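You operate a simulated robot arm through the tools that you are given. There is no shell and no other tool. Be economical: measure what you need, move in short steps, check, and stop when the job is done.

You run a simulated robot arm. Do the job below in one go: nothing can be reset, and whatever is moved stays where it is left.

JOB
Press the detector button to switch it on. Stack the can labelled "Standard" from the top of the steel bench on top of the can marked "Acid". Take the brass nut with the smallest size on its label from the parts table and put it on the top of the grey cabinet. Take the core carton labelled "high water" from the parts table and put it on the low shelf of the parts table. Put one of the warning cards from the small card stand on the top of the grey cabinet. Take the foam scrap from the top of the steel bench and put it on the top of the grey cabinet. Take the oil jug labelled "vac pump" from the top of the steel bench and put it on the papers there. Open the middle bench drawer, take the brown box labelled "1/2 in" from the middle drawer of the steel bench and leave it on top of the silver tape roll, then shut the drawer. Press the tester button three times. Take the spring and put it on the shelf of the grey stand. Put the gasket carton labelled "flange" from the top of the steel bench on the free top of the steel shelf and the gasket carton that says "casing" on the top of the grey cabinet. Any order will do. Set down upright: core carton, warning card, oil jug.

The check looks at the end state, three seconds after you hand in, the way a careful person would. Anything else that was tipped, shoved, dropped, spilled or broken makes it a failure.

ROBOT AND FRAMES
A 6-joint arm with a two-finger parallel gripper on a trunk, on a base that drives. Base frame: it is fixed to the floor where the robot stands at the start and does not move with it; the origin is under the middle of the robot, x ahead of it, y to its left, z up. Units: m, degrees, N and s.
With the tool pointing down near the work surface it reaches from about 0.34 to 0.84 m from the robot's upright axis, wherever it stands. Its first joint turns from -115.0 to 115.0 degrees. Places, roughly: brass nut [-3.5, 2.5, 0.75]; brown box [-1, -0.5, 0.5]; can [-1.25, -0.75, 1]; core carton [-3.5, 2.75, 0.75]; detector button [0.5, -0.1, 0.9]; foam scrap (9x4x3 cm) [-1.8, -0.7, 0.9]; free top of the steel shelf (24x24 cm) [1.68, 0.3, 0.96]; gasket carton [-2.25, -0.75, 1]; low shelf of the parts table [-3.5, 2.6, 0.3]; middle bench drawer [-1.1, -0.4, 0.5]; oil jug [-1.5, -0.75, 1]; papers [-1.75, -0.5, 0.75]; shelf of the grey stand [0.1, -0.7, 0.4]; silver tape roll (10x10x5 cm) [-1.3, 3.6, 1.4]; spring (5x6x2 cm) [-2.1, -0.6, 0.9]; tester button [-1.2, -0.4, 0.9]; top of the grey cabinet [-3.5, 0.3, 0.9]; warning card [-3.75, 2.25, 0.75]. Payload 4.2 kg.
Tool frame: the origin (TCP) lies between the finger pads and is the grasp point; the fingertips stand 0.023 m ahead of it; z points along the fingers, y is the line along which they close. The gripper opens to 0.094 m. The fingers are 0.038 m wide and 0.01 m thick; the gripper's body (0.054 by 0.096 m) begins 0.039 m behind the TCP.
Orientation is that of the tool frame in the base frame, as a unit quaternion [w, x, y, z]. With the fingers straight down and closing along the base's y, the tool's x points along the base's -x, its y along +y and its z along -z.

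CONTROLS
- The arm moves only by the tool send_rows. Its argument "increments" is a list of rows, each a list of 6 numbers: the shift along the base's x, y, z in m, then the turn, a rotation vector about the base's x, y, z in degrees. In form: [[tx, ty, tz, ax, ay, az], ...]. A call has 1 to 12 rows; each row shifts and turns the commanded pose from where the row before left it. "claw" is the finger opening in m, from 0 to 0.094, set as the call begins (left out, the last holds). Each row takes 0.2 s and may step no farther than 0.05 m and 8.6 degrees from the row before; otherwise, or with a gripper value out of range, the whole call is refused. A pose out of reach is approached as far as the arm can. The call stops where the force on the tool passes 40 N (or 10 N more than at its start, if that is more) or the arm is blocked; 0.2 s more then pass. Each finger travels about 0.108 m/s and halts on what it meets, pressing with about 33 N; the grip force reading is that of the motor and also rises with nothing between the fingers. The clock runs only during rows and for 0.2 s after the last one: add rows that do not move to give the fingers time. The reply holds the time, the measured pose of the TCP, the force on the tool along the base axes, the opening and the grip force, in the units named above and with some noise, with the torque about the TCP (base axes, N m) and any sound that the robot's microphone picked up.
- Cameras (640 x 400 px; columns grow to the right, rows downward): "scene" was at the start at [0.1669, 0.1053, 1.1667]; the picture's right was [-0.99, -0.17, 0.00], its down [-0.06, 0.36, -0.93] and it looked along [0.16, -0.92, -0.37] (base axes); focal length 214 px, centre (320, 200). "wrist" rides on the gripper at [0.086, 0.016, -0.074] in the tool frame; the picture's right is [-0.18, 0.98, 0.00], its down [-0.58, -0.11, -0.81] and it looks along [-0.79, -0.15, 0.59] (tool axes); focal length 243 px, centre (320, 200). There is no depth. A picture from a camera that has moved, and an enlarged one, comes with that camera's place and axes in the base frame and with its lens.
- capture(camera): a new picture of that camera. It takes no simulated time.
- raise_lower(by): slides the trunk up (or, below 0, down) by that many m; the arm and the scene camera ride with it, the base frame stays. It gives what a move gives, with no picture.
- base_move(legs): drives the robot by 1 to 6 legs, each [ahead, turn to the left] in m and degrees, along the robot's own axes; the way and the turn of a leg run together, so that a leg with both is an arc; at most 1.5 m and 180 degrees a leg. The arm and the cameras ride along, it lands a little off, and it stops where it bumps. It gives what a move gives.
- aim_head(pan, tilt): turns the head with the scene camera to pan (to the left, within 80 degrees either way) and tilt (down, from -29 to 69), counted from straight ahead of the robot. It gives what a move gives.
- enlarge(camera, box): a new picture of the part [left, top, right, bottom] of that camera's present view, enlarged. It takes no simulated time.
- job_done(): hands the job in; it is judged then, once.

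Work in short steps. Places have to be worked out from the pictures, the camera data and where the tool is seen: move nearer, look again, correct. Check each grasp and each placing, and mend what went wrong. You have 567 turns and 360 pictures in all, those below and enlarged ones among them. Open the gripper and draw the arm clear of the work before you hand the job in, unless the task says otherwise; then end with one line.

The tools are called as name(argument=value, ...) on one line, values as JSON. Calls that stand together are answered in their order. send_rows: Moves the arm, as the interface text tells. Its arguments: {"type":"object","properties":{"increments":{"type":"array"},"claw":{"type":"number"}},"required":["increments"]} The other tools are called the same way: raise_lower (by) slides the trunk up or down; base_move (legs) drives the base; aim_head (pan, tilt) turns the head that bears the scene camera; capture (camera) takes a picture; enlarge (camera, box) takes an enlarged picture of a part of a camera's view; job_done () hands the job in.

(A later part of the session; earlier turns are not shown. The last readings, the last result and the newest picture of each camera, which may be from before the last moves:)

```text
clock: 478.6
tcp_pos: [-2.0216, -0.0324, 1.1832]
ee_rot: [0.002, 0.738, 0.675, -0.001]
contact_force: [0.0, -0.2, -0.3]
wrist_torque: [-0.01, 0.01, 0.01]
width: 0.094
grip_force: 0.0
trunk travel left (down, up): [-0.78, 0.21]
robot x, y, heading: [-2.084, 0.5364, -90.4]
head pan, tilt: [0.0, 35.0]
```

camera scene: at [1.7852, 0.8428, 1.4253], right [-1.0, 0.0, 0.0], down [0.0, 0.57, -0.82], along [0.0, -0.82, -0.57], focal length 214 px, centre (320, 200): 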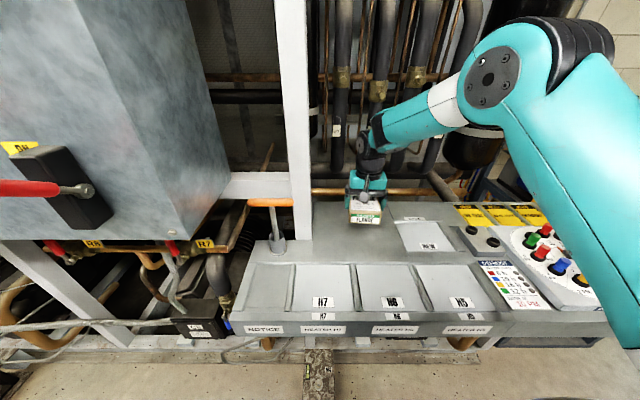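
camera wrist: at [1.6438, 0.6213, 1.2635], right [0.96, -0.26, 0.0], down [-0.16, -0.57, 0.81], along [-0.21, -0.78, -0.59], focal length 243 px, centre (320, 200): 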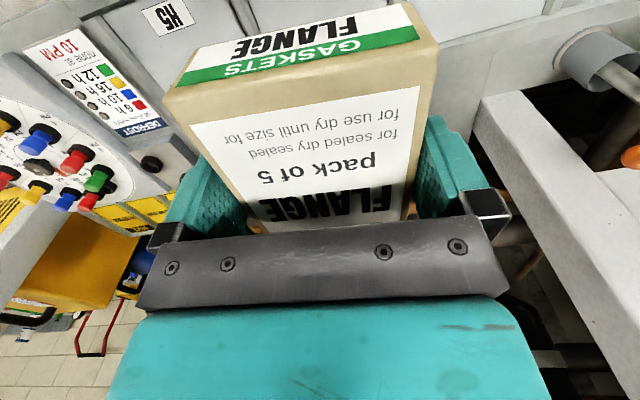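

base_move(legs=[[0.4, 0]])

send_rows(increments=[[-0.02, -0.03, 0, 0, 0, 5], [-0.02, -0.03, 0, 0, 0, 0], [-0.02, -0.03, 0, 0, 0, 0], [-0.02, -0.03, 0, 0, 0, 0], [0, -0.01, -0.03, 0, 0, 0], [0, 0, -0.04, 0, 0, 0], [0, 0, 0, 0, 0, 0]], claw=0.09)

capture(camera="scene")

capture(camera="wrist")

```text
clock: 481.1
tcp_pos: [-2.0259, -0.4325, 1.1836]
ee_rot: [0.002, 0.74, 0.673, -0.001]
contact_force: [-0.1, 0.3, -0.5]
wrist_torque: [0.03, 0.0, 0.0]
width: 0.0938
grip_force: 0.0
trunk travel left (down, up): [-0.78, 0.21]
robot x, y, heading: [-2.0859, 0.1341, -90.5]
head pan, tilt: [0.0, 35.0]
```

```text
clock: 482.7
tcp_pos: [-2.1058, -0.5616, 1.1149]
ee_rot: [0.002, 0.709, 0.705, -0.002]
contact_force: [-0.2, 0.3, -0.3]
wrist_torque: [-0.02, -0.01, 0.02]
width: 0.0898
grip_force: 0.0
trunk travel left (down, up): [-0.78, 0.21]
robot x, y, heading: [-2.0881, 0.136, -90.3]
head pan, tilt: [0.0, 35.0]
```

```text
161 pictures are left
camera scene: at [-1.896, -0.1041, 1.4253], right [-1.0, 0.01, 0.0], down [0.0, 0.57, -0.82], along [-0.01, -0.82, -0.57], focal length 214 px, centre (320, 200)
```

scene: 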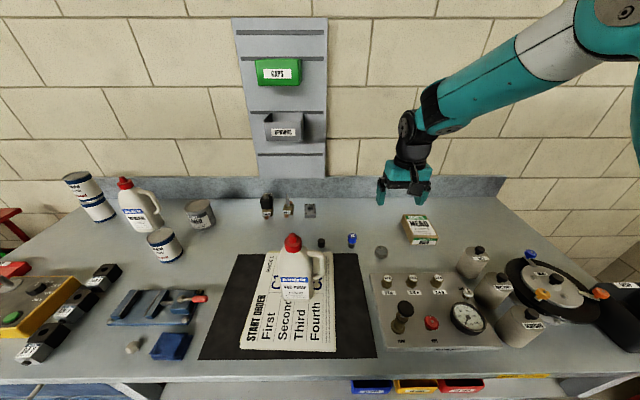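

```text
160 pictures are left
camera wrist: at [-2.0882, -0.4737, 1.1894], right [0.98, -0.19, 0.0], down [-0.11, -0.58, 0.81], along [-0.15, -0.8, -0.59], focal length 243 px, centre (320, 200)
```

wrist: 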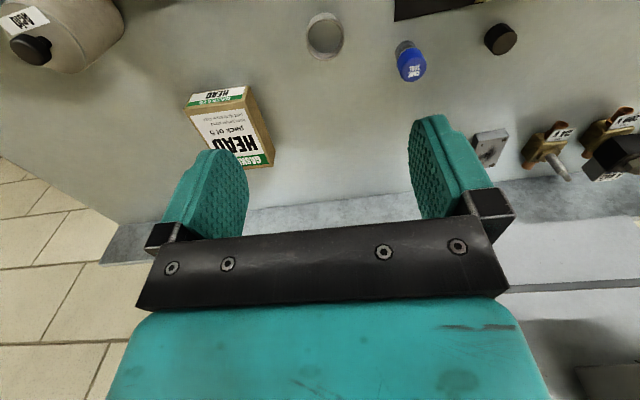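

enlarge(camera="wrist", box=[270, 0, 430, 100])

enlarge(camera="scene", box=[340, 225, 420, 275])

```text
4.00 times, centred on (350, 50) of wrist
camera zoom: at [-2.0882, -0.4737, 1.1894], right [0.98, -0.19, 0.0], down [-0.11, -0.58, 0.81], along [-0.15, -0.8, -0.59], focal length 970 px, centre (200, 800)
```

zoom: 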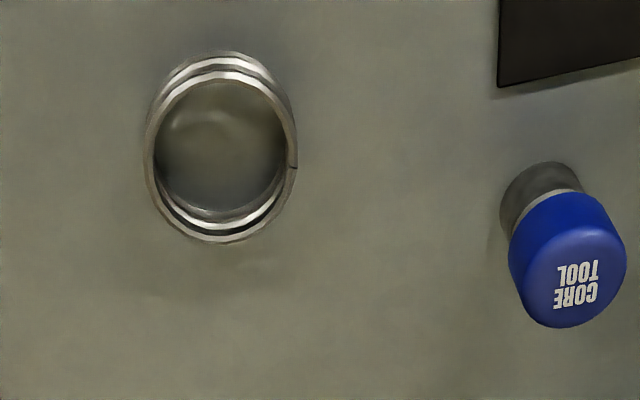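

```text
8.00 times, centred on (380, 250) of scene
camera zoom: at [-1.896, -0.1041, 1.4253], right [-1.0, 0.01, 0.0], down [0.0, 0.57, -0.82], along [-0.01, -0.82, -0.57], focal length 1716 px, centre (-160, -200)
```

zoom: 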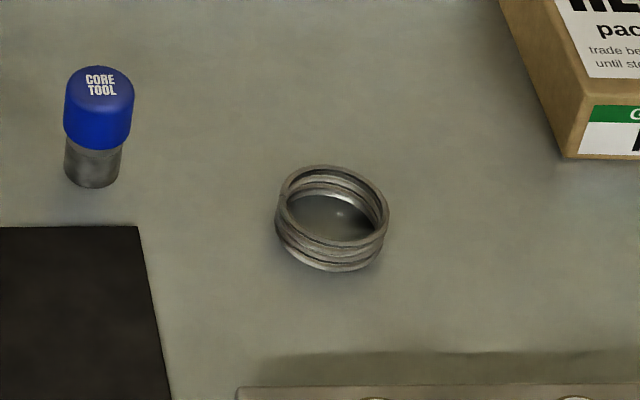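

Spring centre ≈(-2.103, -0.586), ~0.047 across, 2 cm high. I lower with a 0.068 opening.

send_rows(increments=[[0.003, -0.024, -0.04, 0, 0, 0], [0, 0, -0.045, 0, 0, 0], [0, 0, -0.045, 0, 0, 0], [0, 0, -0.045, 0, 0, 0], [0, 0, 0, 0, 0, 0]], claw=0.068)

capture(camera="wrist")

```text
clock: 483.9
tcp_pos: [-2.1019, -0.5871, 0.9383]
ee_rot: [0.003, 0.709, 0.705, -0.001]
contact_force: [-0.6, 0.4, 0.1]
wrist_torque: [0.03, -0.01, 0.01]
width: 0.0681
grip_force: 0.1
trunk travel left (down, up): [-0.78, 0.21]
robot x, y, heading: [-2.0873, 0.1379, -90.5]
head pan, tilt: [0.0, 35.0]
```

```text
157 pictures are left
camera wrist: at [-2.0847, -0.4981, 1.0132], right [0.98, -0.19, 0.0], down [-0.11, -0.58, 0.81], along [-0.15, -0.8, -0.59], focal length 243 px, centre (320, 200)
```

wrist: 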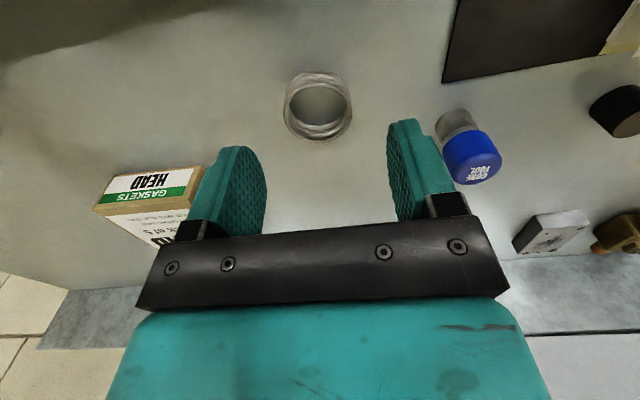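

send_rows(increments=[[0, 0.004, -0.025, 0, 0, 0], [0, 0, -0.012, 0, 0, 0], [0, 0, -0.006, 0, 0, 0], [0, 0, 0, 0, 0, 0]])

send_rows(increments=[[0, 0, 0, 0, 0, 0], [0, 0, 0, 0, 0, 0], [0, 0, 0, 0, 0, 0]], claw=0.0)

capture(camera="wrist")

```text
clock: 484.9
tcp_pos: [-2.1018, -0.5822, 0.8963]
ee_rot: [0.002, 0.709, 0.705, -0.002]
contact_force: [0.1, -0.6, -0.1]
wrist_torque: [-0.01, 0.04, 0.01]
width: 0.068
grip_force: 0.1
trunk travel left (down, up): [-0.78, 0.21]
robot x, y, heading: [-2.0901, 0.1372, -90.3]
head pan, tilt: [0.0, 35.0]
```

```text
clock: 485.7
tcp_pos: [-2.1024, -0.5827, 0.8962]
ee_rot: [0.002, 0.708, 0.706, -0.001]
contact_force: [0.9, 0.0, 0.0]
wrist_torque: [0.01, 0.02, 0.02]
width: 0.0467
grip_force: 32.6
trunk travel left (down, up): [-0.78, 0.21]
robot x, y, heading: [-2.085, 0.1336, -90.4]
head pan, tilt: [0.0, 35.0]
```

```text
156 pictures are left
camera wrist: at [-2.0856, -0.4948, 0.9707], right [0.98, -0.19, 0.0], down [-0.11, -0.58, 0.81], along [-0.15, -0.8, -0.59], focal length 243 px, centre (320, 200)
```

wrist: 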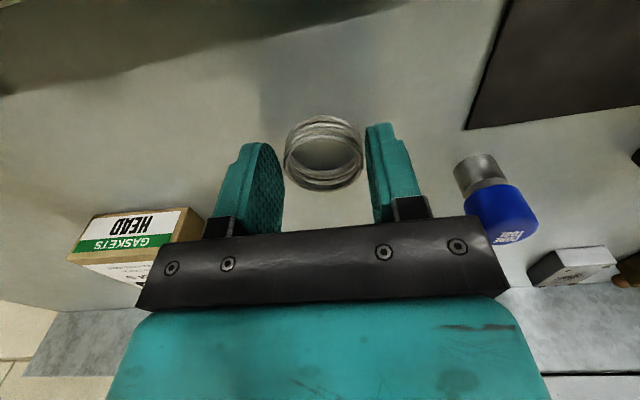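

Gripped (0.0467 m). I lift.

send_rows(increments=[[0, 0, 0.02, 0, 0, 0], [0, 0, 0.045, 0, 0, 0], [0, 0, 0.045, 0, 0, 0], [0, 0, 0.045, 0, 0, 0], [0, 0, 0.045, 0, 0, 0], [0, 0.04, 0.02, 0, 0, 0], [0, 0.045, 0.02, 0, 0, 0], [0, 0.045, 0, 0, 0, 0], [0, 0, 0, 0, 0, 0]])

capture(camera="wrist")

```text
clock: 487.7
tcp_pos: [-2.1038, -0.4518, 1.134]
ee_rot: [0.002, 0.709, 0.705, -0.001]
contact_force: [0.7, -0.7, -1.0]
wrist_torque: [-0.01, -0.03, 0.0]
width: 0.0463
grip_force: 33.0
trunk travel left (down, up): [-0.78, 0.21]
robot x, y, heading: [-2.0893, 0.1335, -90.5]
head pan, tilt: [0.0, 35.0]
```

```text
155 pictures are left
camera wrist: at [-2.0867, -0.3639, 1.2098], right [0.98, -0.19, 0.0], down [-0.11, -0.58, 0.81], along [-0.15, -0.8, -0.59], focal length 243 px, centre (320, 200)
```

wrist: 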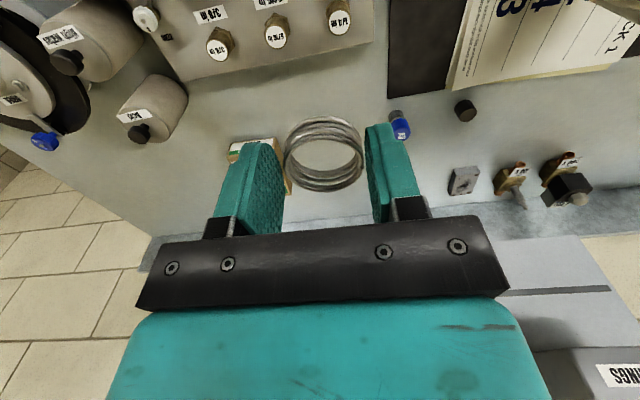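

Spring held. I drive to the grey stand (front at y≈-0.53, x≈0) and look at its shelf.

raise_lower(by=0.15)

base_move(legs=[[-0.38, 0], [0, 90], [1.0, 0], [0.95, 0], [0, -90]])

aim_head(pan=0, tilt=40)

capture(camera="scene")

```text
clock: 489.5
tcp_pos: [-2.1043, -0.4527, 1.2852]
ee_rot: [0.002, 0.709, 0.705, -0.001]
contact_force: [0.4, 0.0, -0.9]
wrist_torque: [-0.04, 0.0, 0.0]
width: 0.0431
grip_force: 32.3
trunk travel left (down, up): [-0.93, 0.06]
robot x, y, heading: [-2.0866, 0.1341, -90.7]
head pan, tilt: [0.0, 35.0]
```

```text
clock: 508.9
tcp_pos: [-0.1606, -0.0655, 1.2843]
ee_rot: [0.003, 0.71, 0.704, -0.001]
contact_force: [-0.3, 0.4, -0.3]
wrist_torque: [-0.03, 0.0, 0.0]
width: 0.043
grip_force: 32.9
trunk travel left (down, up): [-0.93, 0.06]
robot x, y, heading: [-0.1444, 0.5204, -90.5]
head pan, tilt: [0.0, 35.0]
```

```text
clock: 509.6
tcp_pos: [-0.1613, -0.0667, 1.2851]
ee_rot: [0.003, 0.71, 0.704, -0.001]
contact_force: [0.4, 0.3, 0.4]
wrist_torque: [0.01, -0.02, 0.03]
width: 0.0429
grip_force: 32.5
trunk travel left (down, up): [-0.93, 0.06]
robot x, y, heading: [-0.1448, 0.5209, -90.5]
head pan, tilt: [0.0, 40.0]
```

```text
154 pictures are left
camera scene: at [0.048, 0.2838, 1.5678], right [-1.0, 0.01, 0.0], down [0.01, 0.64, -0.77], along [-0.01, -0.77, -0.64], focal length 214 px, centre (320, 200)
```

scene: 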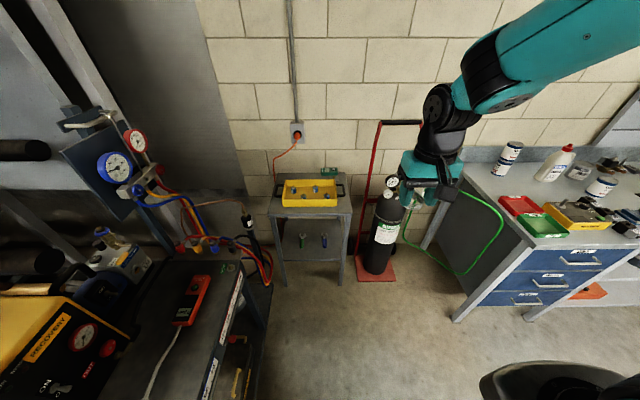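

enlarge(camera="scene", box=[240, 160, 380, 300])

capture(camera="wrist")

```text
2.86 times, centred on (310, 230) of scene
camera zoom: at [0.048, 0.2838, 1.5678], right [-1.0, 0.01, 0.0], down [0.01, 0.64, -0.77], along [-0.01, -0.77, -0.64], focal length 613 px, centre (349, 114)
```

zoom: 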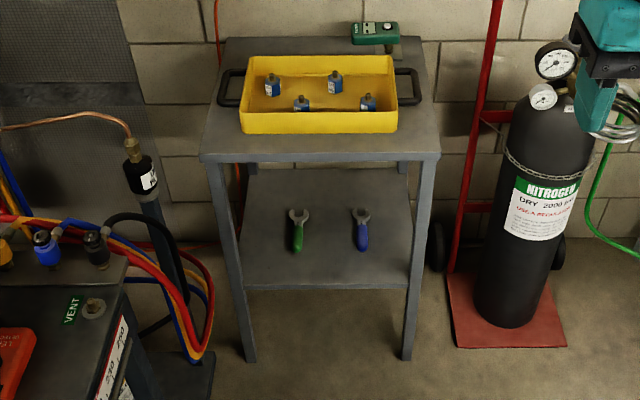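

```text
152 pictures are left
camera wrist: at [-0.1434, 0.0213, 1.3598], right [0.98, -0.19, 0.0], down [-0.12, -0.58, 0.81], along [-0.15, -0.79, -0.59], focal length 243 px, centre (320, 200)
```

wrist: 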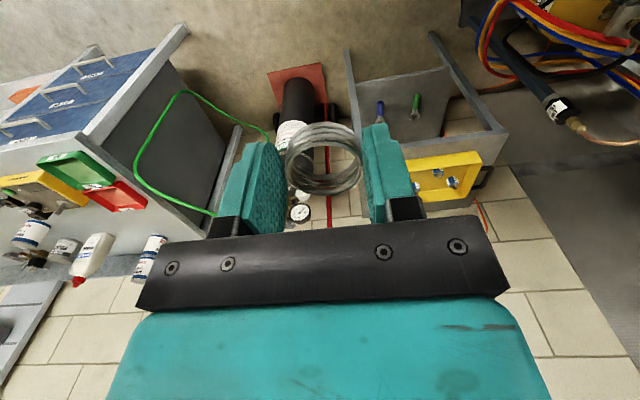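

The stand's lower shelf front edge is at y≈-0.515 (z≈0.4), two wrenches lie at x≈0.15 and 0.01; the gap at x≈0.08 is free. I drive 0.28 m ahead, then lower the trunk and tilt the tool so the hand can enter under the top.

base_move(legs=[[0.28, 0]])

raise_lower(by=-0.4)

raise_lower(by=-0.3)

aim_head(pan=0, tilt=30)

capture(camera="scene")

capture(camera="wrist")

```text
clock: 511.5
tcp_pos: [-0.1653, -0.3469, 1.2847]
ee_rot: [0.002, 0.711, 0.703, -0.002]
contact_force: [-0.3, 0.7, -0.3]
wrist_torque: [0.0, -0.01, -0.01]
width: 0.0429
grip_force: 33.0
trunk travel left (down, up): [-0.93, 0.06]
robot x, y, heading: [-0.1463, 0.2391, -90.5]
head pan, tilt: [0.0, 40.0]
```

```text
clock: 515.3
tcp_pos: [-0.1648, -0.3477, 0.8844]
ee_rot: [0.003, 0.711, 0.703, -0.002]
contact_force: [-1.0, -0.8, -0.2]
wrist_torque: [-0.05, -0.02, 0.01]
width: 0.043
grip_force: 33.6
trunk travel left (down, up): [-0.53, 0.46]
robot x, y, heading: [-0.1471, 0.2386, -90.8]
head pan, tilt: [0.0, 40.0]
```

```text
clock: 518.3
tcp_pos: [-0.1648, -0.348, 0.5847]
ee_rot: [0.002, 0.711, 0.703, -0.002]
contact_force: [0.0, 0.7, -0.9]
wrist_torque: [0.03, 0.01, -0.01]
width: 0.0431
grip_force: 32.9
trunk travel left (down, up): [-0.23, 0.76]
robot x, y, heading: [-0.1449, 0.2384, -90.7]
head pan, tilt: [0.0, 40.0]
```

```text
clock: 519.1
tcp_pos: [-0.1646, -0.348, 0.5845]
ee_rot: [0.002, 0.711, 0.703, 0.0]
contact_force: [0.3, 0.5, 0.1]
wrist_torque: [-0.03, 0.02, -0.02]
width: 0.0431
grip_force: 32.4
trunk travel left (down, up): [-0.23, 0.76]
robot x, y, heading: [-0.1475, 0.2372, -90.6]
head pan, tilt: [0.0, 30.0]
```

```text
151 pictures are left
camera scene: at [0.0445, -0.003, 0.883], right [-1.0, 0.01, 0.0], down [0.01, 0.5, -0.87], along [-0.01, -0.87, -0.5], focal length 214 px, centre (320, 200)
```

scene: 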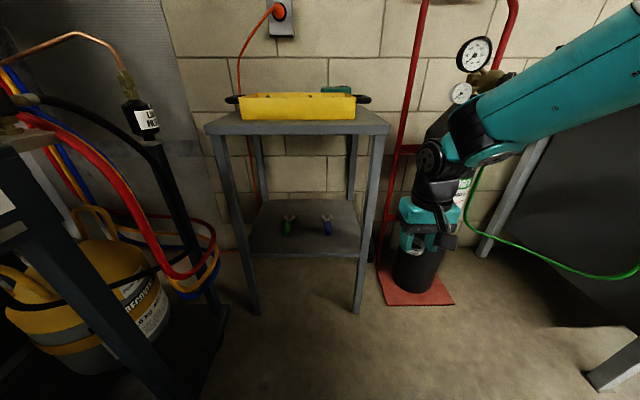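

```text
150 pictures are left
camera wrist: at [-0.1473, -0.2598, 0.6597], right [0.98, -0.19, 0.0], down [-0.12, -0.58, 0.81], along [-0.15, -0.79, -0.59], focal length 243 px, centre (320, 200)
```

wrist: 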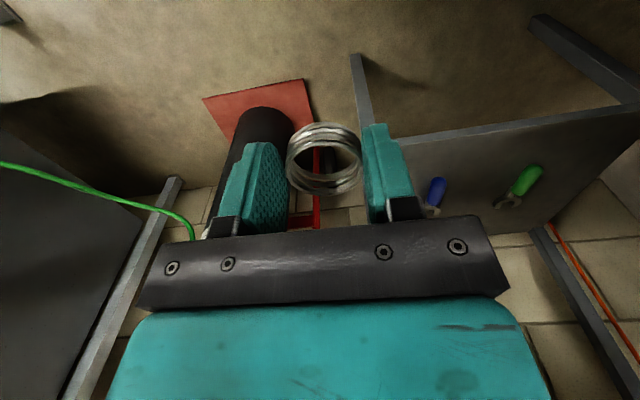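

Refined: shelf front edge y≈-0.531, z≈0.377; top front edge y≈-0.55. Target spring centre (0.085, -0.575). I tilt the tool 25° and move sideways in front of it.

send_rows(increments=[[0.04, 0, -0.01, -8.3, 0, 0], [0.04, 0, -0.01, -8.3, 0, 0], [0.04, 0, -0.01, -8.3, 0, 0], [0.04, 0, -0.02, 0, 0, 0], [0.04, 0, -0.02, 0, 0, 0], [0.04, 0, -0.02, 0, 0, 0], [0.01, 0, -0.02, 0, 0, 0], [0, 0, 0, 0, 0, 0]])

capture(camera="scene")

capture(camera="wrist")

```text
clock: 520.9
tcp_pos: [0.0857, -0.3482, 0.4751]
ee_rot: [0.156, 0.694, 0.687, -0.152]
contact_force: [0.2, -0.2, -1.1]
wrist_torque: [0.03, -0.01, 0.01]
width: 0.0429
grip_force: 32.8
trunk travel left (down, up): [-0.23, 0.76]
robot x, y, heading: [-0.1467, 0.2394, -90.5]
head pan, tilt: [0.0, 30.0]
```

```text
149 pictures are left
camera scene: at [0.0445, -0.003, 0.8831], right [-1.0, 0.01, 0.0], down [0.01, 0.5, -0.87], along [-0.01, -0.87, -0.5], focal length 214 px, centre (320, 200)
```

scene: 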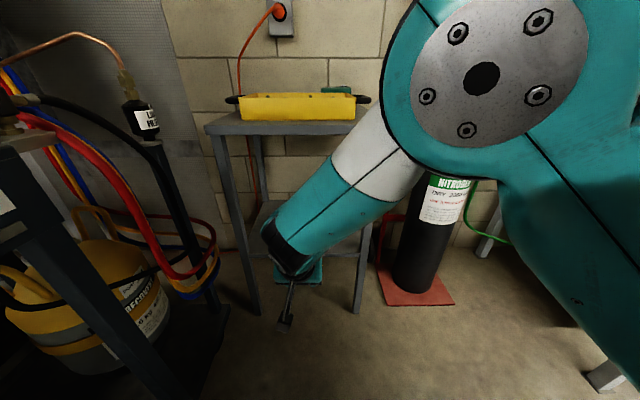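

```text
148 pictures are left
camera wrist: at [0.1033, -0.2361, 0.5064], right [0.98, -0.17, 0.08], down [-0.12, -0.18, 0.98], along [-0.15, -0.97, -0.2], focal length 243 px, centre (320, 200)
```

wrist: 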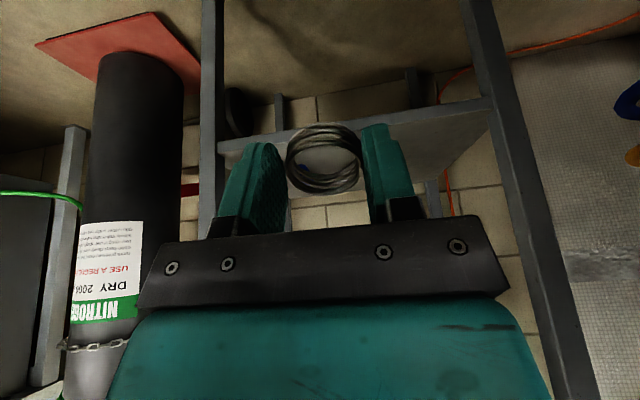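

I drive 0.12 m ahead and look again.

base_move(legs=[[0.12, 0]])

aim_head(pan=25, tilt=35)

capture(camera="scene")

capture(camera="wrist")

```text
clock: 522.1
tcp_pos: [0.0852, -0.4694, 0.4754]
ee_rot: [0.156, 0.693, 0.688, -0.152]
contact_force: [0.3, 0.1, -0.6]
wrist_torque: [0.01, 0.03, 0.01]
width: 0.0429
grip_force: 32.6
trunk travel left (down, up): [-0.23, 0.76]
robot x, y, heading: [-0.1485, 0.1175, -90.8]
head pan, tilt: [0.0, 30.0]
```

```text
clock: 523.0
tcp_pos: [0.0837, -0.4687, 0.4754]
ee_rot: [0.157, 0.693, 0.687, -0.153]
contact_force: [-0.6, 0.8, 0.4]
wrist_torque: [0.0, 0.0, 0.0]
width: 0.0427
grip_force: 33.2
trunk travel left (down, up): [-0.23, 0.76]
robot x, y, heading: [-0.1497, 0.1161, -90.9]
head pan, tilt: [25.0, 35.0]
```

```text
147 pictures are left
camera scene: at [0.0804, -0.1138, 0.8753], right [-0.91, -0.41, 0.0], down [-0.24, 0.52, -0.82], along [0.34, -0.75, -0.57], focal length 214 px, centre (320, 200)
```

scene: 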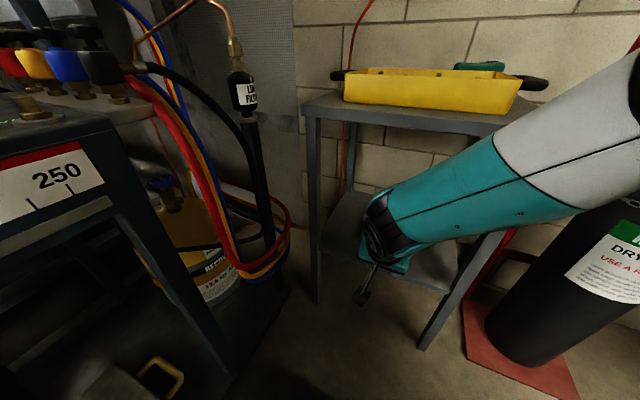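

```text
146 pictures are left
camera wrist: at [0.1015, -0.357, 0.5066], right [0.98, -0.17, 0.08], down [-0.12, -0.18, 0.98], along [-0.15, -0.97, -0.2], focal length 243 px, centre (320, 200)
```

wrist: 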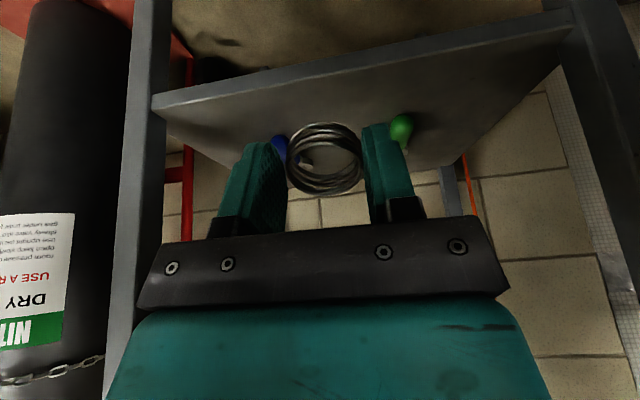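

The hand enters between the legs with clearance. I advance 0.096 m in -y, then lower toward the shelf.

send_rows(increments=[[0, -0.032, 0, 0, 0, 0], [0, -0.032, 0, 0, 0, 0], [0, -0.032, 0, 0, 0, 0], [0, 0, 0, 0, 0, 0]])

capture(camera="wrist")

capture(camera="scene")

```text
clock: 524.0
tcp_pos: [0.0833, -0.5636, 0.4755]
ee_rot: [0.156, 0.694, 0.686, -0.153]
contact_force: [0.0, 0.3, -0.3]
wrist_torque: [0.05, 0.02, 0.02]
width: 0.0428
grip_force: 33.1
trunk travel left (down, up): [-0.23, 0.76]
robot x, y, heading: [-0.1491, 0.117, -90.6]
head pan, tilt: [25.0, 35.0]
```

```text
145 pictures are left
camera wrist: at [0.1012, -0.4539, 0.5066], right [0.98, -0.17, 0.08], down [-0.12, -0.18, 0.98], along [-0.15, -0.97, -0.2], focal length 243 px, centre (320, 200)
```

wrist: 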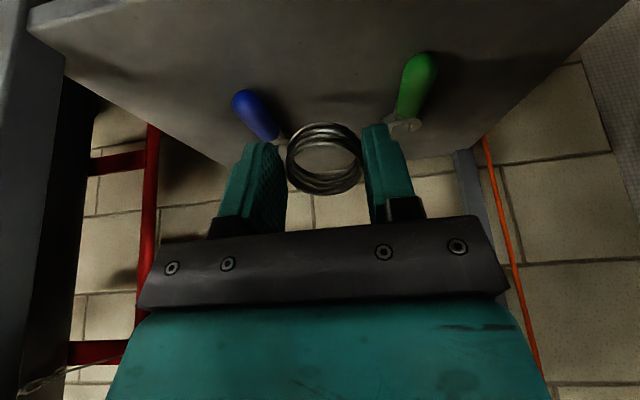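

```text
144 pictures are left
camera scene: at [0.0804, -0.1137, 0.8753], right [-0.91, -0.41, 0.0], down [-0.24, 0.52, -0.82], along [0.34, -0.75, -0.57], focal length 214 px, centre (320, 200)
```

scene: 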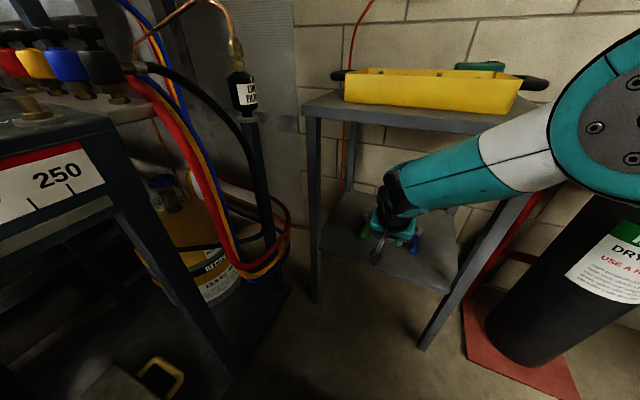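

Wrench handles end at y≈-0.61; the gap is fine. I lower in steps until contact.

send_rows(increments=[[0.003, -0.006, -0.03, 0, 0, 0], [0, 0, -0.02, 0, 0, 0], [0, 0, -0.006, 0, 0, 0], [0, 0, -0.004, 0, 0, 0], [0, 0, -0.004, 0, 0, 0], [0, 0, -0.003, 0, 0, 0], [0, 0, 0, 0, 0, 0]])

capture(camera="wrist")

```text
clock: 525.6
tcp_pos: [0.0871, -0.5705, 0.4078]
ee_rot: [0.156, 0.693, 0.687, -0.153]
contact_force: [-0.5, 0.1, 1.4]
wrist_torque: [0.03, -0.02, -0.01]
width: 0.0429
grip_force: 32.4
trunk travel left (down, up): [-0.23, 0.76]
robot x, y, heading: [-0.1498, 0.1194, -90.9]
head pan, tilt: [25.0, 35.0]
```

```text
143 pictures are left
camera wrist: at [0.1045, -0.4595, 0.4396], right [0.98, -0.17, 0.08], down [-0.12, -0.18, 0.98], along [-0.15, -0.97, -0.2], focal length 243 px, centre (320, 200)
```

wrist: 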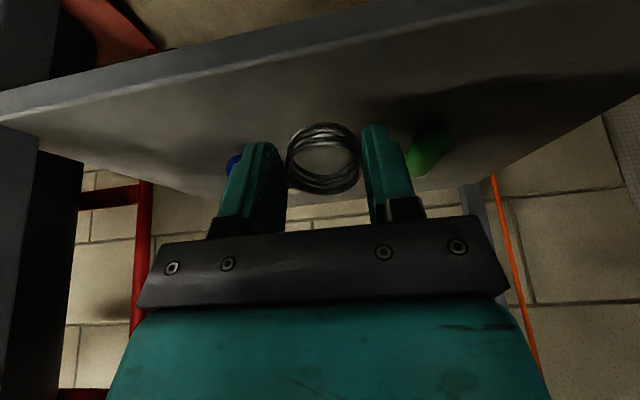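

send_rows(increments=[[0, 0, -0.004, 0, 0, 0], [0, 0, -0.004, 0, 0, 0], [0, 0, -0.004, 0, 0, 0], [0, 0, -0.004, 0, 0, 0], [0, 0, -0.003, 0, 0, 0], [0, 0, 0, 0, 0, 0]])

capture(camera="wrist")

```text
clock: 527.0
tcp_pos: [0.0871, -0.5696, 0.389]
ee_rot: [0.156, 0.694, 0.686, -0.153]
contact_force: [-0.9, -0.4, -0.5]
wrist_torque: [0.01, 0.01, -0.02]
width: 0.043
grip_force: 33.1
trunk travel left (down, up): [-0.23, 0.76]
robot x, y, heading: [-0.1448, 0.1183, -90.7]
head pan, tilt: [25.0, 35.0]
```

```text
142 pictures are left
camera wrist: at [0.1049, -0.459, 0.4206], right [0.98, -0.17, 0.08], down [-0.12, -0.18, 0.98], along [-0.15, -0.97, -0.2], focal length 243 px, centre (320, 200)
```

wrist: 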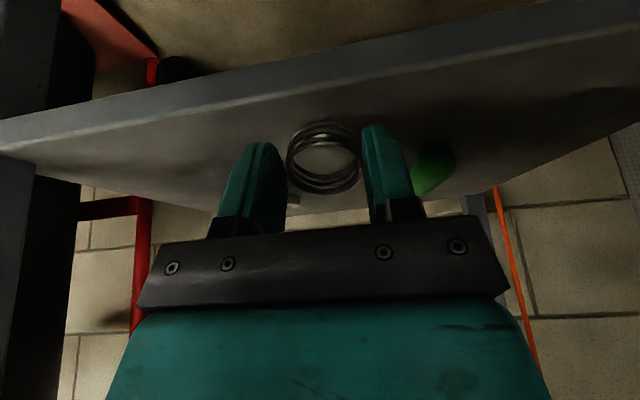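

send_rows(increments=[[0, 0, -0.003, 0, 0, 0], [0, 0, -0.003, 0, 0, 0], [0, 0, -0.003, 0, 0, 0], [0, 0, -0.003, 0, 0, 0], [0, 0, -0.003, 0, 0, 0], [0, 0, -0.003, 0, 0, 0], [0, 0, 0, 0, 0, 0]])

capture(camera="wrist")

```text
clock: 528.2
tcp_pos: [0.0886, -0.5725, 0.3788]
ee_rot: [0.16, 0.693, 0.685, -0.154]
contact_force: [-1.8, 4.7, 15.4]
wrist_torque: [0.15, 0.18, -0.06]
width: 0.0431
grip_force: 33.4
trunk travel left (down, up): [-0.23, 0.76]
robot x, y, heading: [-0.1495, 0.1203, -90.8]
head pan, tilt: [25.0, 35.0]
stopped in row 6: the force on the tool passed its limit at 45 N (the readings are from after the stop); the commanded pose is now the measured one
```

```text
141 pictures are left
camera wrist: at [0.1056, -0.4613, 0.4096], right [0.98, -0.18, 0.09], down [-0.12, -0.17, 0.98], along [-0.16, -0.97, -0.19], focal length 243 px, centre (320, 200)
```

wrist: 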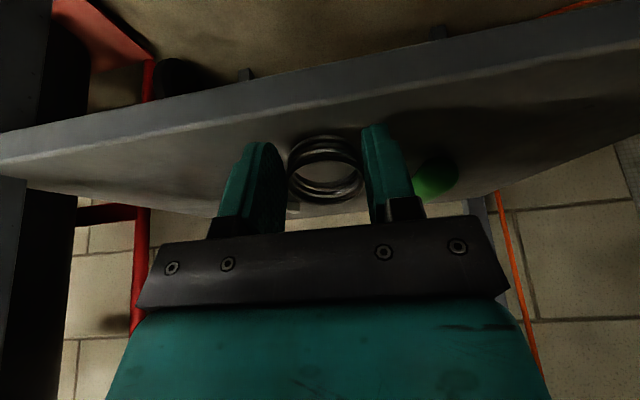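

Contact; the spring has pivoted flat on the shelf. I relieve slightly, open to 0.068.

send_rows(increments=[[0, 0, 0.002, 0, 0, 0], [0, 0, 0, 0, 0, 0]])

send_rows(increments=[[0, 0, 0, 0, 0, 0], [0, 0, 0, 0, 0, 0]], claw=0.07)

capture(camera="wrist")

```text
clock: 528.8
tcp_pos: [0.0878, -0.5714, 0.3798]
ee_rot: [0.16, 0.693, 0.686, -0.154]
contact_force: [0.9, -1.6, 3.3]
wrist_torque: [-0.05, -0.07, 0.01]
width: 0.0429
grip_force: 32.9
trunk travel left (down, up): [-0.23, 0.76]
robot x, y, heading: [-0.1502, 0.12, -90.4]
head pan, tilt: [25.0, 35.0]
```

```text
clock: 529.4
tcp_pos: [0.0868, -0.5721, 0.379]
ee_rot: [0.158, 0.693, 0.686, -0.154]
contact_force: [-0.8, -1.1, 0.4]
wrist_torque: [0.01, -0.02, -0.05]
width: 0.0701
grip_force: 0.0
trunk travel left (down, up): [-0.23, 0.76]
robot x, y, heading: [-0.1475, 0.1178, -90.8]
head pan, tilt: [25.0, 35.0]
```

```text
140 pictures are left
camera wrist: at [0.105, -0.4605, 0.41], right [0.98, -0.18, 0.09], down [-0.12, -0.18, 0.98], along [-0.16, -0.97, -0.19], focal length 243 px, centre (320, 200)
```

wrist: 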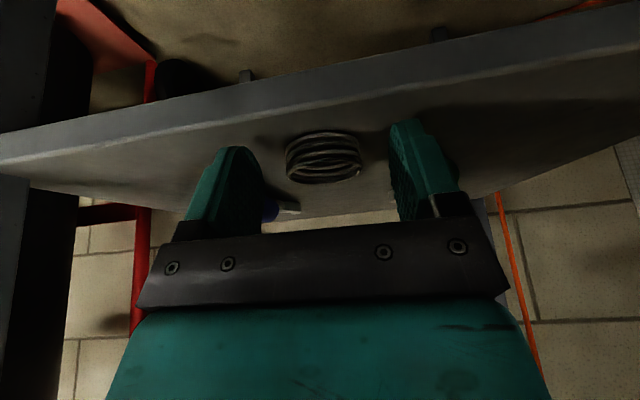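

The spring lies flat on the shelf. I withdraw the hand upward and out, then verify.

send_rows(increments=[[0, 0.015, 0.035, 0, 0, 0], [0, 0.018, 0.04, 0, 0, 0], [0, 0.03, 0.015, 0, 0, 0], [0, 0.035, 0, 0, 0, 0], [0, 0.035, 0, 0, 0, 0], [0, 0, 0, 0, 0, 0]])

base_move(legs=[[-0.3, 0]])

aim_head(pan=0, tilt=25)

capture(camera="scene")

capture(camera="wrist")

```text
clock: 530.8
tcp_pos: [0.0878, -0.4378, 0.4701]
ee_rot: [0.159, 0.693, 0.686, -0.154]
contact_force: [0.4, -0.1, 0.5]
wrist_torque: [-0.03, -0.02, -0.01]
width: 0.0699
grip_force: 0.1
trunk travel left (down, up): [-0.23, 0.76]
robot x, y, heading: [-0.1491, 0.1195, -90.6]
head pan, tilt: [25.0, 35.0]
```

```text
clock: 532.9
tcp_pos: [0.0927, -0.1387, 0.469]
ee_rot: [0.16, 0.691, 0.688, -0.153]
contact_force: [-0.2, -0.6, -0.4]
wrist_torque: [0.0, -0.02, 0.02]
width: 0.0701
grip_force: 0.1
trunk travel left (down, up): [-0.23, 0.76]
robot x, y, heading: [-0.1447, 0.4161, -90.4]
head pan, tilt: [25.0, 35.0]
```

```text
clock: 533.8
tcp_pos: [0.0941, -0.1389, 0.4692]
ee_rot: [0.16, 0.691, 0.688, -0.153]
contact_force: [0.3, 0.0, 0.1]
wrist_torque: [-0.02, -0.02, 0.05]
width: 0.0698
grip_force: 0.0
trunk travel left (down, up): [-0.23, 0.76]
robot x, y, heading: [-0.1424, 0.4188, -90.5]
head pan, tilt: [0.0, 25.0]
```

```text
139 pictures are left
camera scene: at [0.0471, 0.1746, 0.891], right [-1.0, 0.01, 0.0], down [0.0, 0.42, -0.91], along [-0.01, -0.91, -0.42], focal length 214 px, centre (320, 200)
```

scene: 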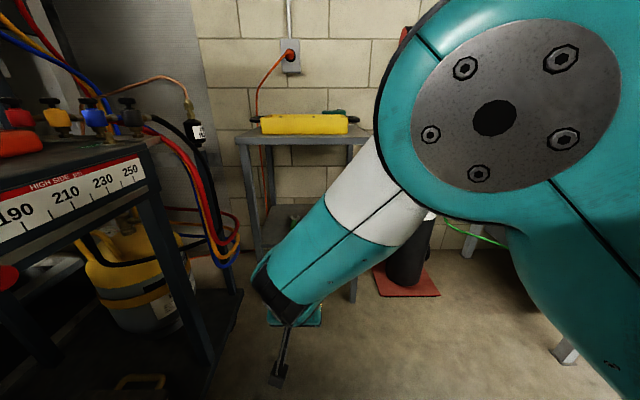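

```text
138 pictures are left
camera wrist: at [0.1101, -0.0269, 0.5004], right [0.98, -0.17, 0.09], down [-0.12, -0.18, 0.98], along [-0.15, -0.97, -0.19], focal length 243 px, centre (320, 200)
```

wrist: 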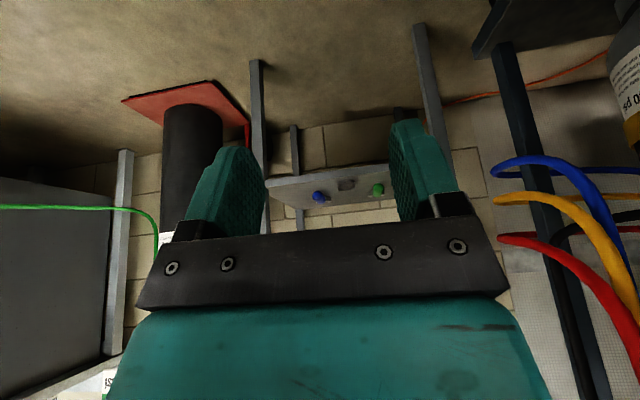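

The spring is visible on the shelf between the wrenches. Last: the drawer. Middle handle bar is at about (-1.12, -0.246, 0.568). I move to face it with room to pull.

raise_lower(by=0.25)

base_move(legs=[[-0.4, 0], [0, -89.5], [0.98, 0], [0, 89.5]])

aim_head(pan=-10, tilt=25)

capture(camera="scene")

```text
clock: 536.3
tcp_pos: [0.0937, -0.1386, 0.7188]
ee_rot: [0.159, 0.692, 0.687, -0.155]
contact_force: [0.0, 0.7, 0.3]
wrist_torque: [0.02, -0.02, 0.02]
width: 0.0698
grip_force: 0.0
trunk travel left (down, up): [-0.48, 0.51]
robot x, y, heading: [-0.146, 0.4176, -90.5]
head pan, tilt: [0.0, 25.0]
```

```text
clock: 551.2
tcp_pos: [-0.879, 0.2772, 0.7203]
ee_rot: [0.159, 0.694, 0.685, -0.154]
contact_force: [0.3, 0.8, 0.1]
wrist_torque: [-0.02, -0.01, 0.01]
width: 0.07
grip_force: 0.1
trunk travel left (down, up): [-0.48, 0.51]
robot x, y, heading: [-1.1147, 0.8371, -90.5]
head pan, tilt: [0.0, 25.0]
```

```text
clock: 551.9
tcp_pos: [-0.88, 0.2783, 0.7198]
ee_rot: [0.159, 0.693, 0.686, -0.155]
contact_force: [0.1, 0.3, 0.6]
wrist_torque: [0.0, -0.02, -0.02]
width: 0.0699
grip_force: 0.0
trunk travel left (down, up): [-0.48, 0.51]
robot x, y, heading: [-1.1133, 0.8338, -90.7]
head pan, tilt: [-10.0, 25.0]
```

```text
137 pictures are left
camera scene: at [-0.9397, 0.5918, 1.141], right [-0.98, 0.19, 0.0], down [0.08, 0.42, -0.91], along [-0.17, -0.89, -0.42], focal length 214 px, centre (320, 200)
```

scene: 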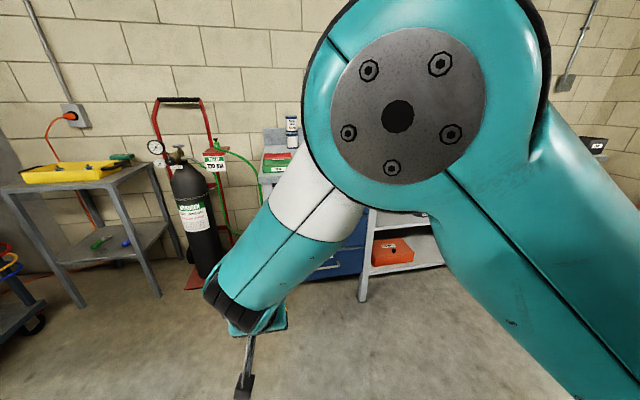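

The arm blocks the view. I turn the tool to near-horizontal (pointing at the drawer, fingers closing vertically): first straighten and yaw.

send_rows(increments=[[-0.02, 0, 0, 8.3, 0, 0], [-0.02, 0, 0, 8.3, 0, 0], [-0.02, 0, 0, 8.3, 0, 0], [-0.02, 0, 0, 0, 0, -8.2], [-0.02, 0, 0, 0, 0, -8.2], [-0.02, 0, 0, 0, 0, -8.2], [-0.02, 0, 0, 0, 0, -8.2], [-0.02, 0, 0, 0, 0, -8.2], [-0.02, 0, 0, 0, 0, -8.2], [-0.02, 0, 0, 0, 0, -8.2], [-0.02, 0, 0, 0, 0, -8.2], [-0.02, 0, 0, 0, 0, -8.2]], claw=0.06)

send_rows(increments=[[0, 0, 0, 0, 0, -8.2], [0, 0, 0, 0, 0, -8], [0, -0.01, 0, -8.3, 0, 0], [0, -0.01, 0, -8.3, 0, 0], [0, -0.01, 0, -8.3, 0, 0], [0, -0.01, 0, -8.3, 0, 0], [0, -0.01, 0, -8.3, 0, 0], [0, -0.01, 0, -8.3, 0, 0], [0, -0.01, 0, -8.3, 0, 0], [0, -0.01, 0, -8.3, 0, 0], [0, -0.01, 0, -8.3, 0, 0], [0, 0, 0, 0, 0, 0]])

capture(camera="scene")

capture(camera="wrist")

```text
clock: 554.5
tcp_pos: [-1.1184, 0.2771, 0.7208]
ee_rot: [0.003, 0.991, 0.134, -0.006]
contact_force: [-0.5, -0.2, 0.0]
wrist_torque: [0.03, -0.04, 0.01]
width: 0.0598
grip_force: 0.0
trunk travel left (down, up): [-0.48, 0.51]
robot x, y, heading: [-1.1117, 0.834, -90.9]
head pan, tilt: [-10.0, 25.0]
```

```text
clock: 557.1
tcp_pos: [-1.1185, 0.1327, 0.7438]
ee_rot: [0.607, 0.795, -0.008, -0.001]
contact_force: [0.2, 0.2, 0.1]
wrist_torque: [0.01, -0.02, 0.01]
width: 0.0602
grip_force: 0.1
out of reach, approached as far as the arm can: row 10, 11
trunk travel left (down, up): [-0.48, 0.51]
robot x, y, heading: [-1.1145, 0.8332, -90.6]
head pan, tilt: [-10.0, 25.0]
```

```text
136 pictures are left
camera scene: at [-0.9398, 0.5918, 1.141], right [-0.98, 0.19, 0.0], down [0.08, 0.42, -0.91], along [-0.17, -0.89, -0.42], focal length 214 px, centre (320, 200)
```

scene: 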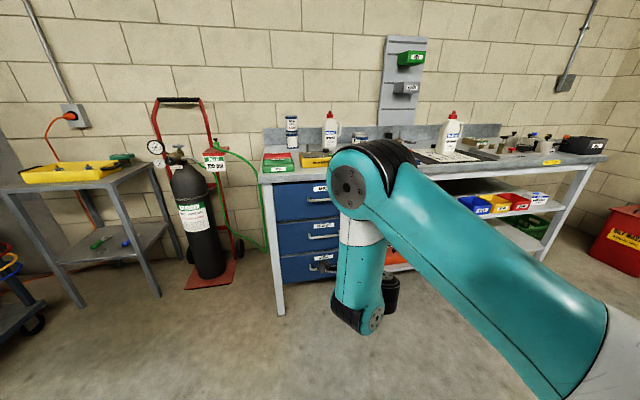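

```text
135 pictures are left
camera wrist: at [-1.0319, 0.2004, 0.7793], right [-0.2, -0.26, 0.95], down [-0.57, 0.81, 0.1], along [-0.8, -0.52, -0.31], focal length 243 px, centre (320, 200)
```

wrist: 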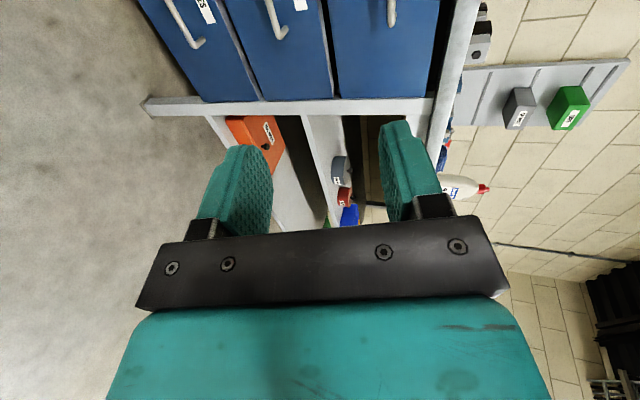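

The tool is near-horizontal. I zoom on the drawers.

enlarge(camera="scene", box=[250, 150, 400, 290])

enlarge(camera="wrist", box=[120, 0, 460, 130])

```text
2.86 times, centred on (325, 220) of scene
camera zoom: at [-0.9398, 0.5918, 1.141], right [-0.98, 0.19, 0.0], down [0.08, 0.42, -0.91], along [-0.17, -0.89, -0.42], focal length 613 px, centre (306, 143)
```

zoom: 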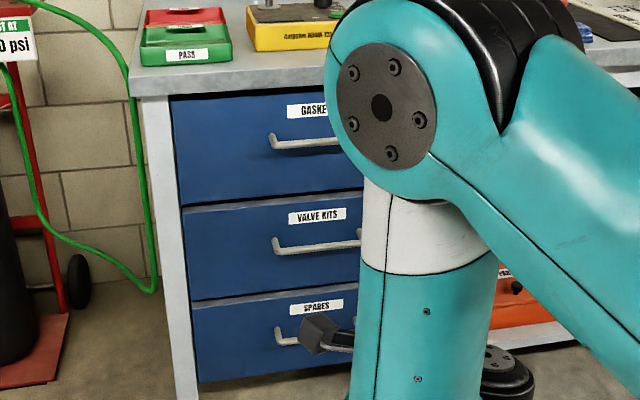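

```text
1.88 times, centred on (290, 65) of wrist
camera zoom: at [-1.0319, 0.2004, 0.7793], right [-0.2, -0.26, 0.95], down [-0.57, 0.81, 0.1], along [-0.8, -0.52, -0.31], focal length 457 px, centre (376, 454)
```

zoom: 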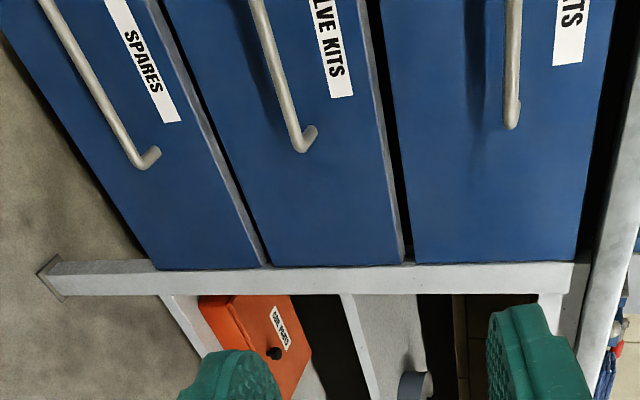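

Middle handle bar spans x≈-1.057…-1.202 at z≈0.55. I lower the trunk to that height, drive closer and look with the wrist camera.

raise_lower(by=-0.185)

base_move(legs=[[0.24, 0]])

capture(camera="wrist")

capture(camera="scene")

```text
clock: 559.1
tcp_pos: [-1.1198, 0.1329, 0.5566]
ee_rot: [0.606, 0.795, -0.009, -0.001]
contact_force: [0.2, -0.3, 0.5]
wrist_torque: [0.0, -0.01, -0.02]
width: 0.0602
grip_force: 0.1
trunk travel left (down, up): [-0.295, 0.695]
robot x, y, heading: [-1.1176, 0.8351, -90.7]
head pan, tilt: [-10.0, 25.0]
```

```text
clock: 560.9
tcp_pos: [-1.1233, -0.1071, 0.557]
ee_rot: [0.606, 0.796, -0.008, -0.002]
contact_force: [-0.1, 0.0, -0.5]
wrist_torque: [-0.01, 0.0, 0.01]
width: 0.0603
grip_force: 0.0
trunk travel left (down, up): [-0.295, 0.695]
robot x, y, heading: [-1.119, 0.5918, -90.8]
head pan, tilt: [-10.0, 25.0]
```

```text
132 pictures are left
camera wrist: at [-1.0359, -0.0401, 0.5943], right [-0.2, -0.26, 0.95], down [-0.57, 0.82, 0.1], along [-0.8, -0.52, -0.31], focal length 243 px, centre (320, 200)
```

wrist: 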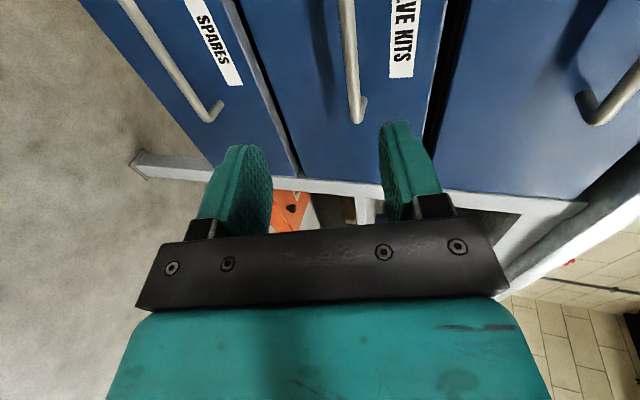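

```text
131 pictures are left
camera scene: at [-0.9433, 0.351, 0.956], right [-0.98, 0.19, 0.0], down [0.08, 0.42, -0.91], along [-0.17, -0.89, -0.42], focal length 214 px, centre (320, 200)
```

scene: 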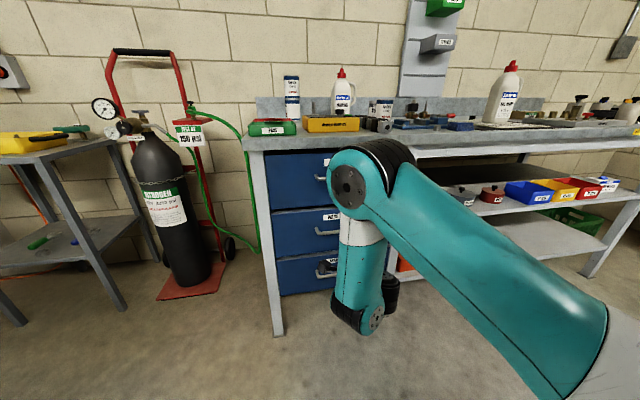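

Handle bar at y≈-0.25, z≈0.541. I align along the tool axis and advance in steps, checking before closing.

send_rows(increments=[[-0.005, 0, 0.02, 0, 0, 0], [0, -0.0386, -0.0104, 0, 0, 0], [0, -0.0386, -0.0104, 0, 0, 0], [0, -0.02, -0.005, 0, 0, 0], [0, 0, 0, 0, 0, 0]], claw=0.05)

capture(camera="wrist")

```text
clock: 562.1
tcp_pos: [-1.1289, -0.2055, 0.5516]
ee_rot: [0.606, 0.795, -0.009, -0.001]
contact_force: [0.4, -0.2, 0.9]
wrist_torque: [0.0, -0.01, -0.01]
width: 0.0501
grip_force: 0.0
trunk travel left (down, up): [-0.295, 0.695]
robot x, y, heading: [-1.1227, 0.5925, -90.6]
head pan, tilt: [-10.0, 25.0]
```

```text
130 pictures are left
camera wrist: at [-1.0407, -0.1373, 0.588], right [-0.2, -0.26, 0.95], down [-0.57, 0.81, 0.1], along [-0.8, -0.52, -0.31], focal length 243 px, centre (320, 200)
```

wrist: 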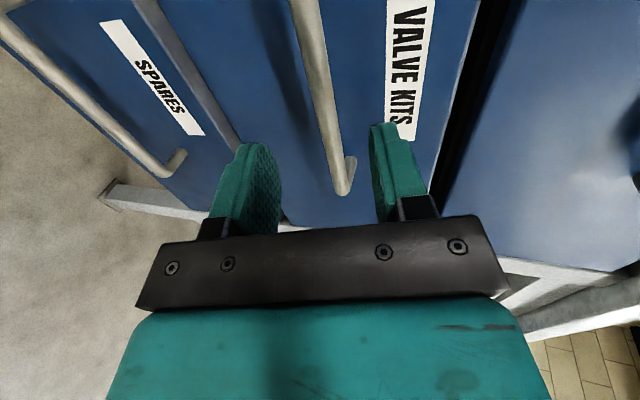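

The bar lies between the fingers, ~5 cm ahead. I advance 4.2 cm and close.

send_rows(increments=[[0, -0.022, -0.004, 0, 0, 0], [0, -0.012, -0.002, 0, 0, 0], [0, -0.008, -0.002, 0, 0, 0], [0, 0, 0, 0, 0, 0]])

capture(camera="wrist")

```text
clock: 563.1
tcp_pos: [-1.1287, -0.247, 0.5432]
ee_rot: [0.606, 0.796, -0.009, -0.001]
contact_force: [1.2, -0.5, -0.5]
wrist_torque: [0.01, -0.01, 0.0]
width: 0.0502
grip_force: 0.1
trunk travel left (down, up): [-0.295, 0.695]
robot x, y, heading: [-1.1234, 0.5907, -91.0]
head pan, tilt: [-10.0, 25.0]
```

```text
129 pictures are left
camera wrist: at [-1.0406, -0.1792, 0.5801], right [-0.2, -0.26, 0.95], down [-0.57, 0.81, 0.1], along [-0.8, -0.52, -0.31], focal length 243 px, centre (320, 200)
```

wrist: 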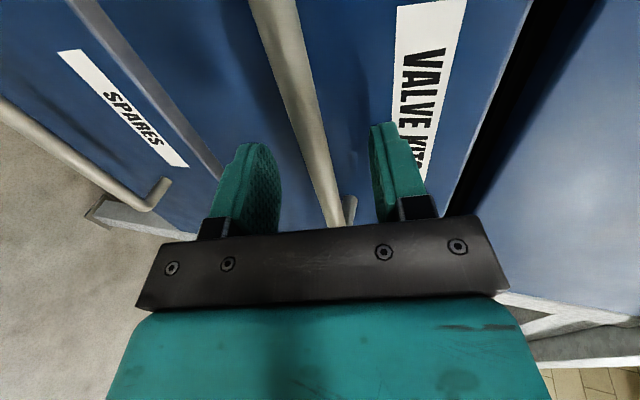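

send_rows(increments=[[0, 0, 0, 0, 0, 0], [0, 0, 0, 0, 0, 0], [0, 0, 0, 0, 0, 0]], claw=0.0)

capture(camera="wrist")

```text
clock: 563.9
tcp_pos: [-1.1279, -0.2459, 0.5448]
ee_rot: [0.607, 0.794, -0.007, -0.002]
contact_force: [0.5, -1.7, 6.4]
wrist_torque: [-0.09, 1.82, 0.37]
width: 0.012
grip_force: 45.3
trunk travel left (down, up): [-0.295, 0.695]
robot x, y, heading: [-1.1158, 0.5927, -90.9]
head pan, tilt: [-10.0, 25.0]
```

```text
128 pictures are left
camera wrist: at [-1.0406, -0.1791, 0.5808], right [-0.19, -0.26, 0.95], down [-0.57, 0.82, 0.1], along [-0.8, -0.52, -0.3], focal length 243 px, centre (320, 200)
```

wrist: 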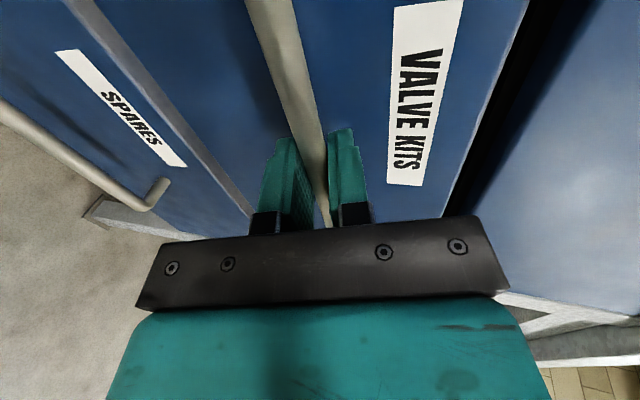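

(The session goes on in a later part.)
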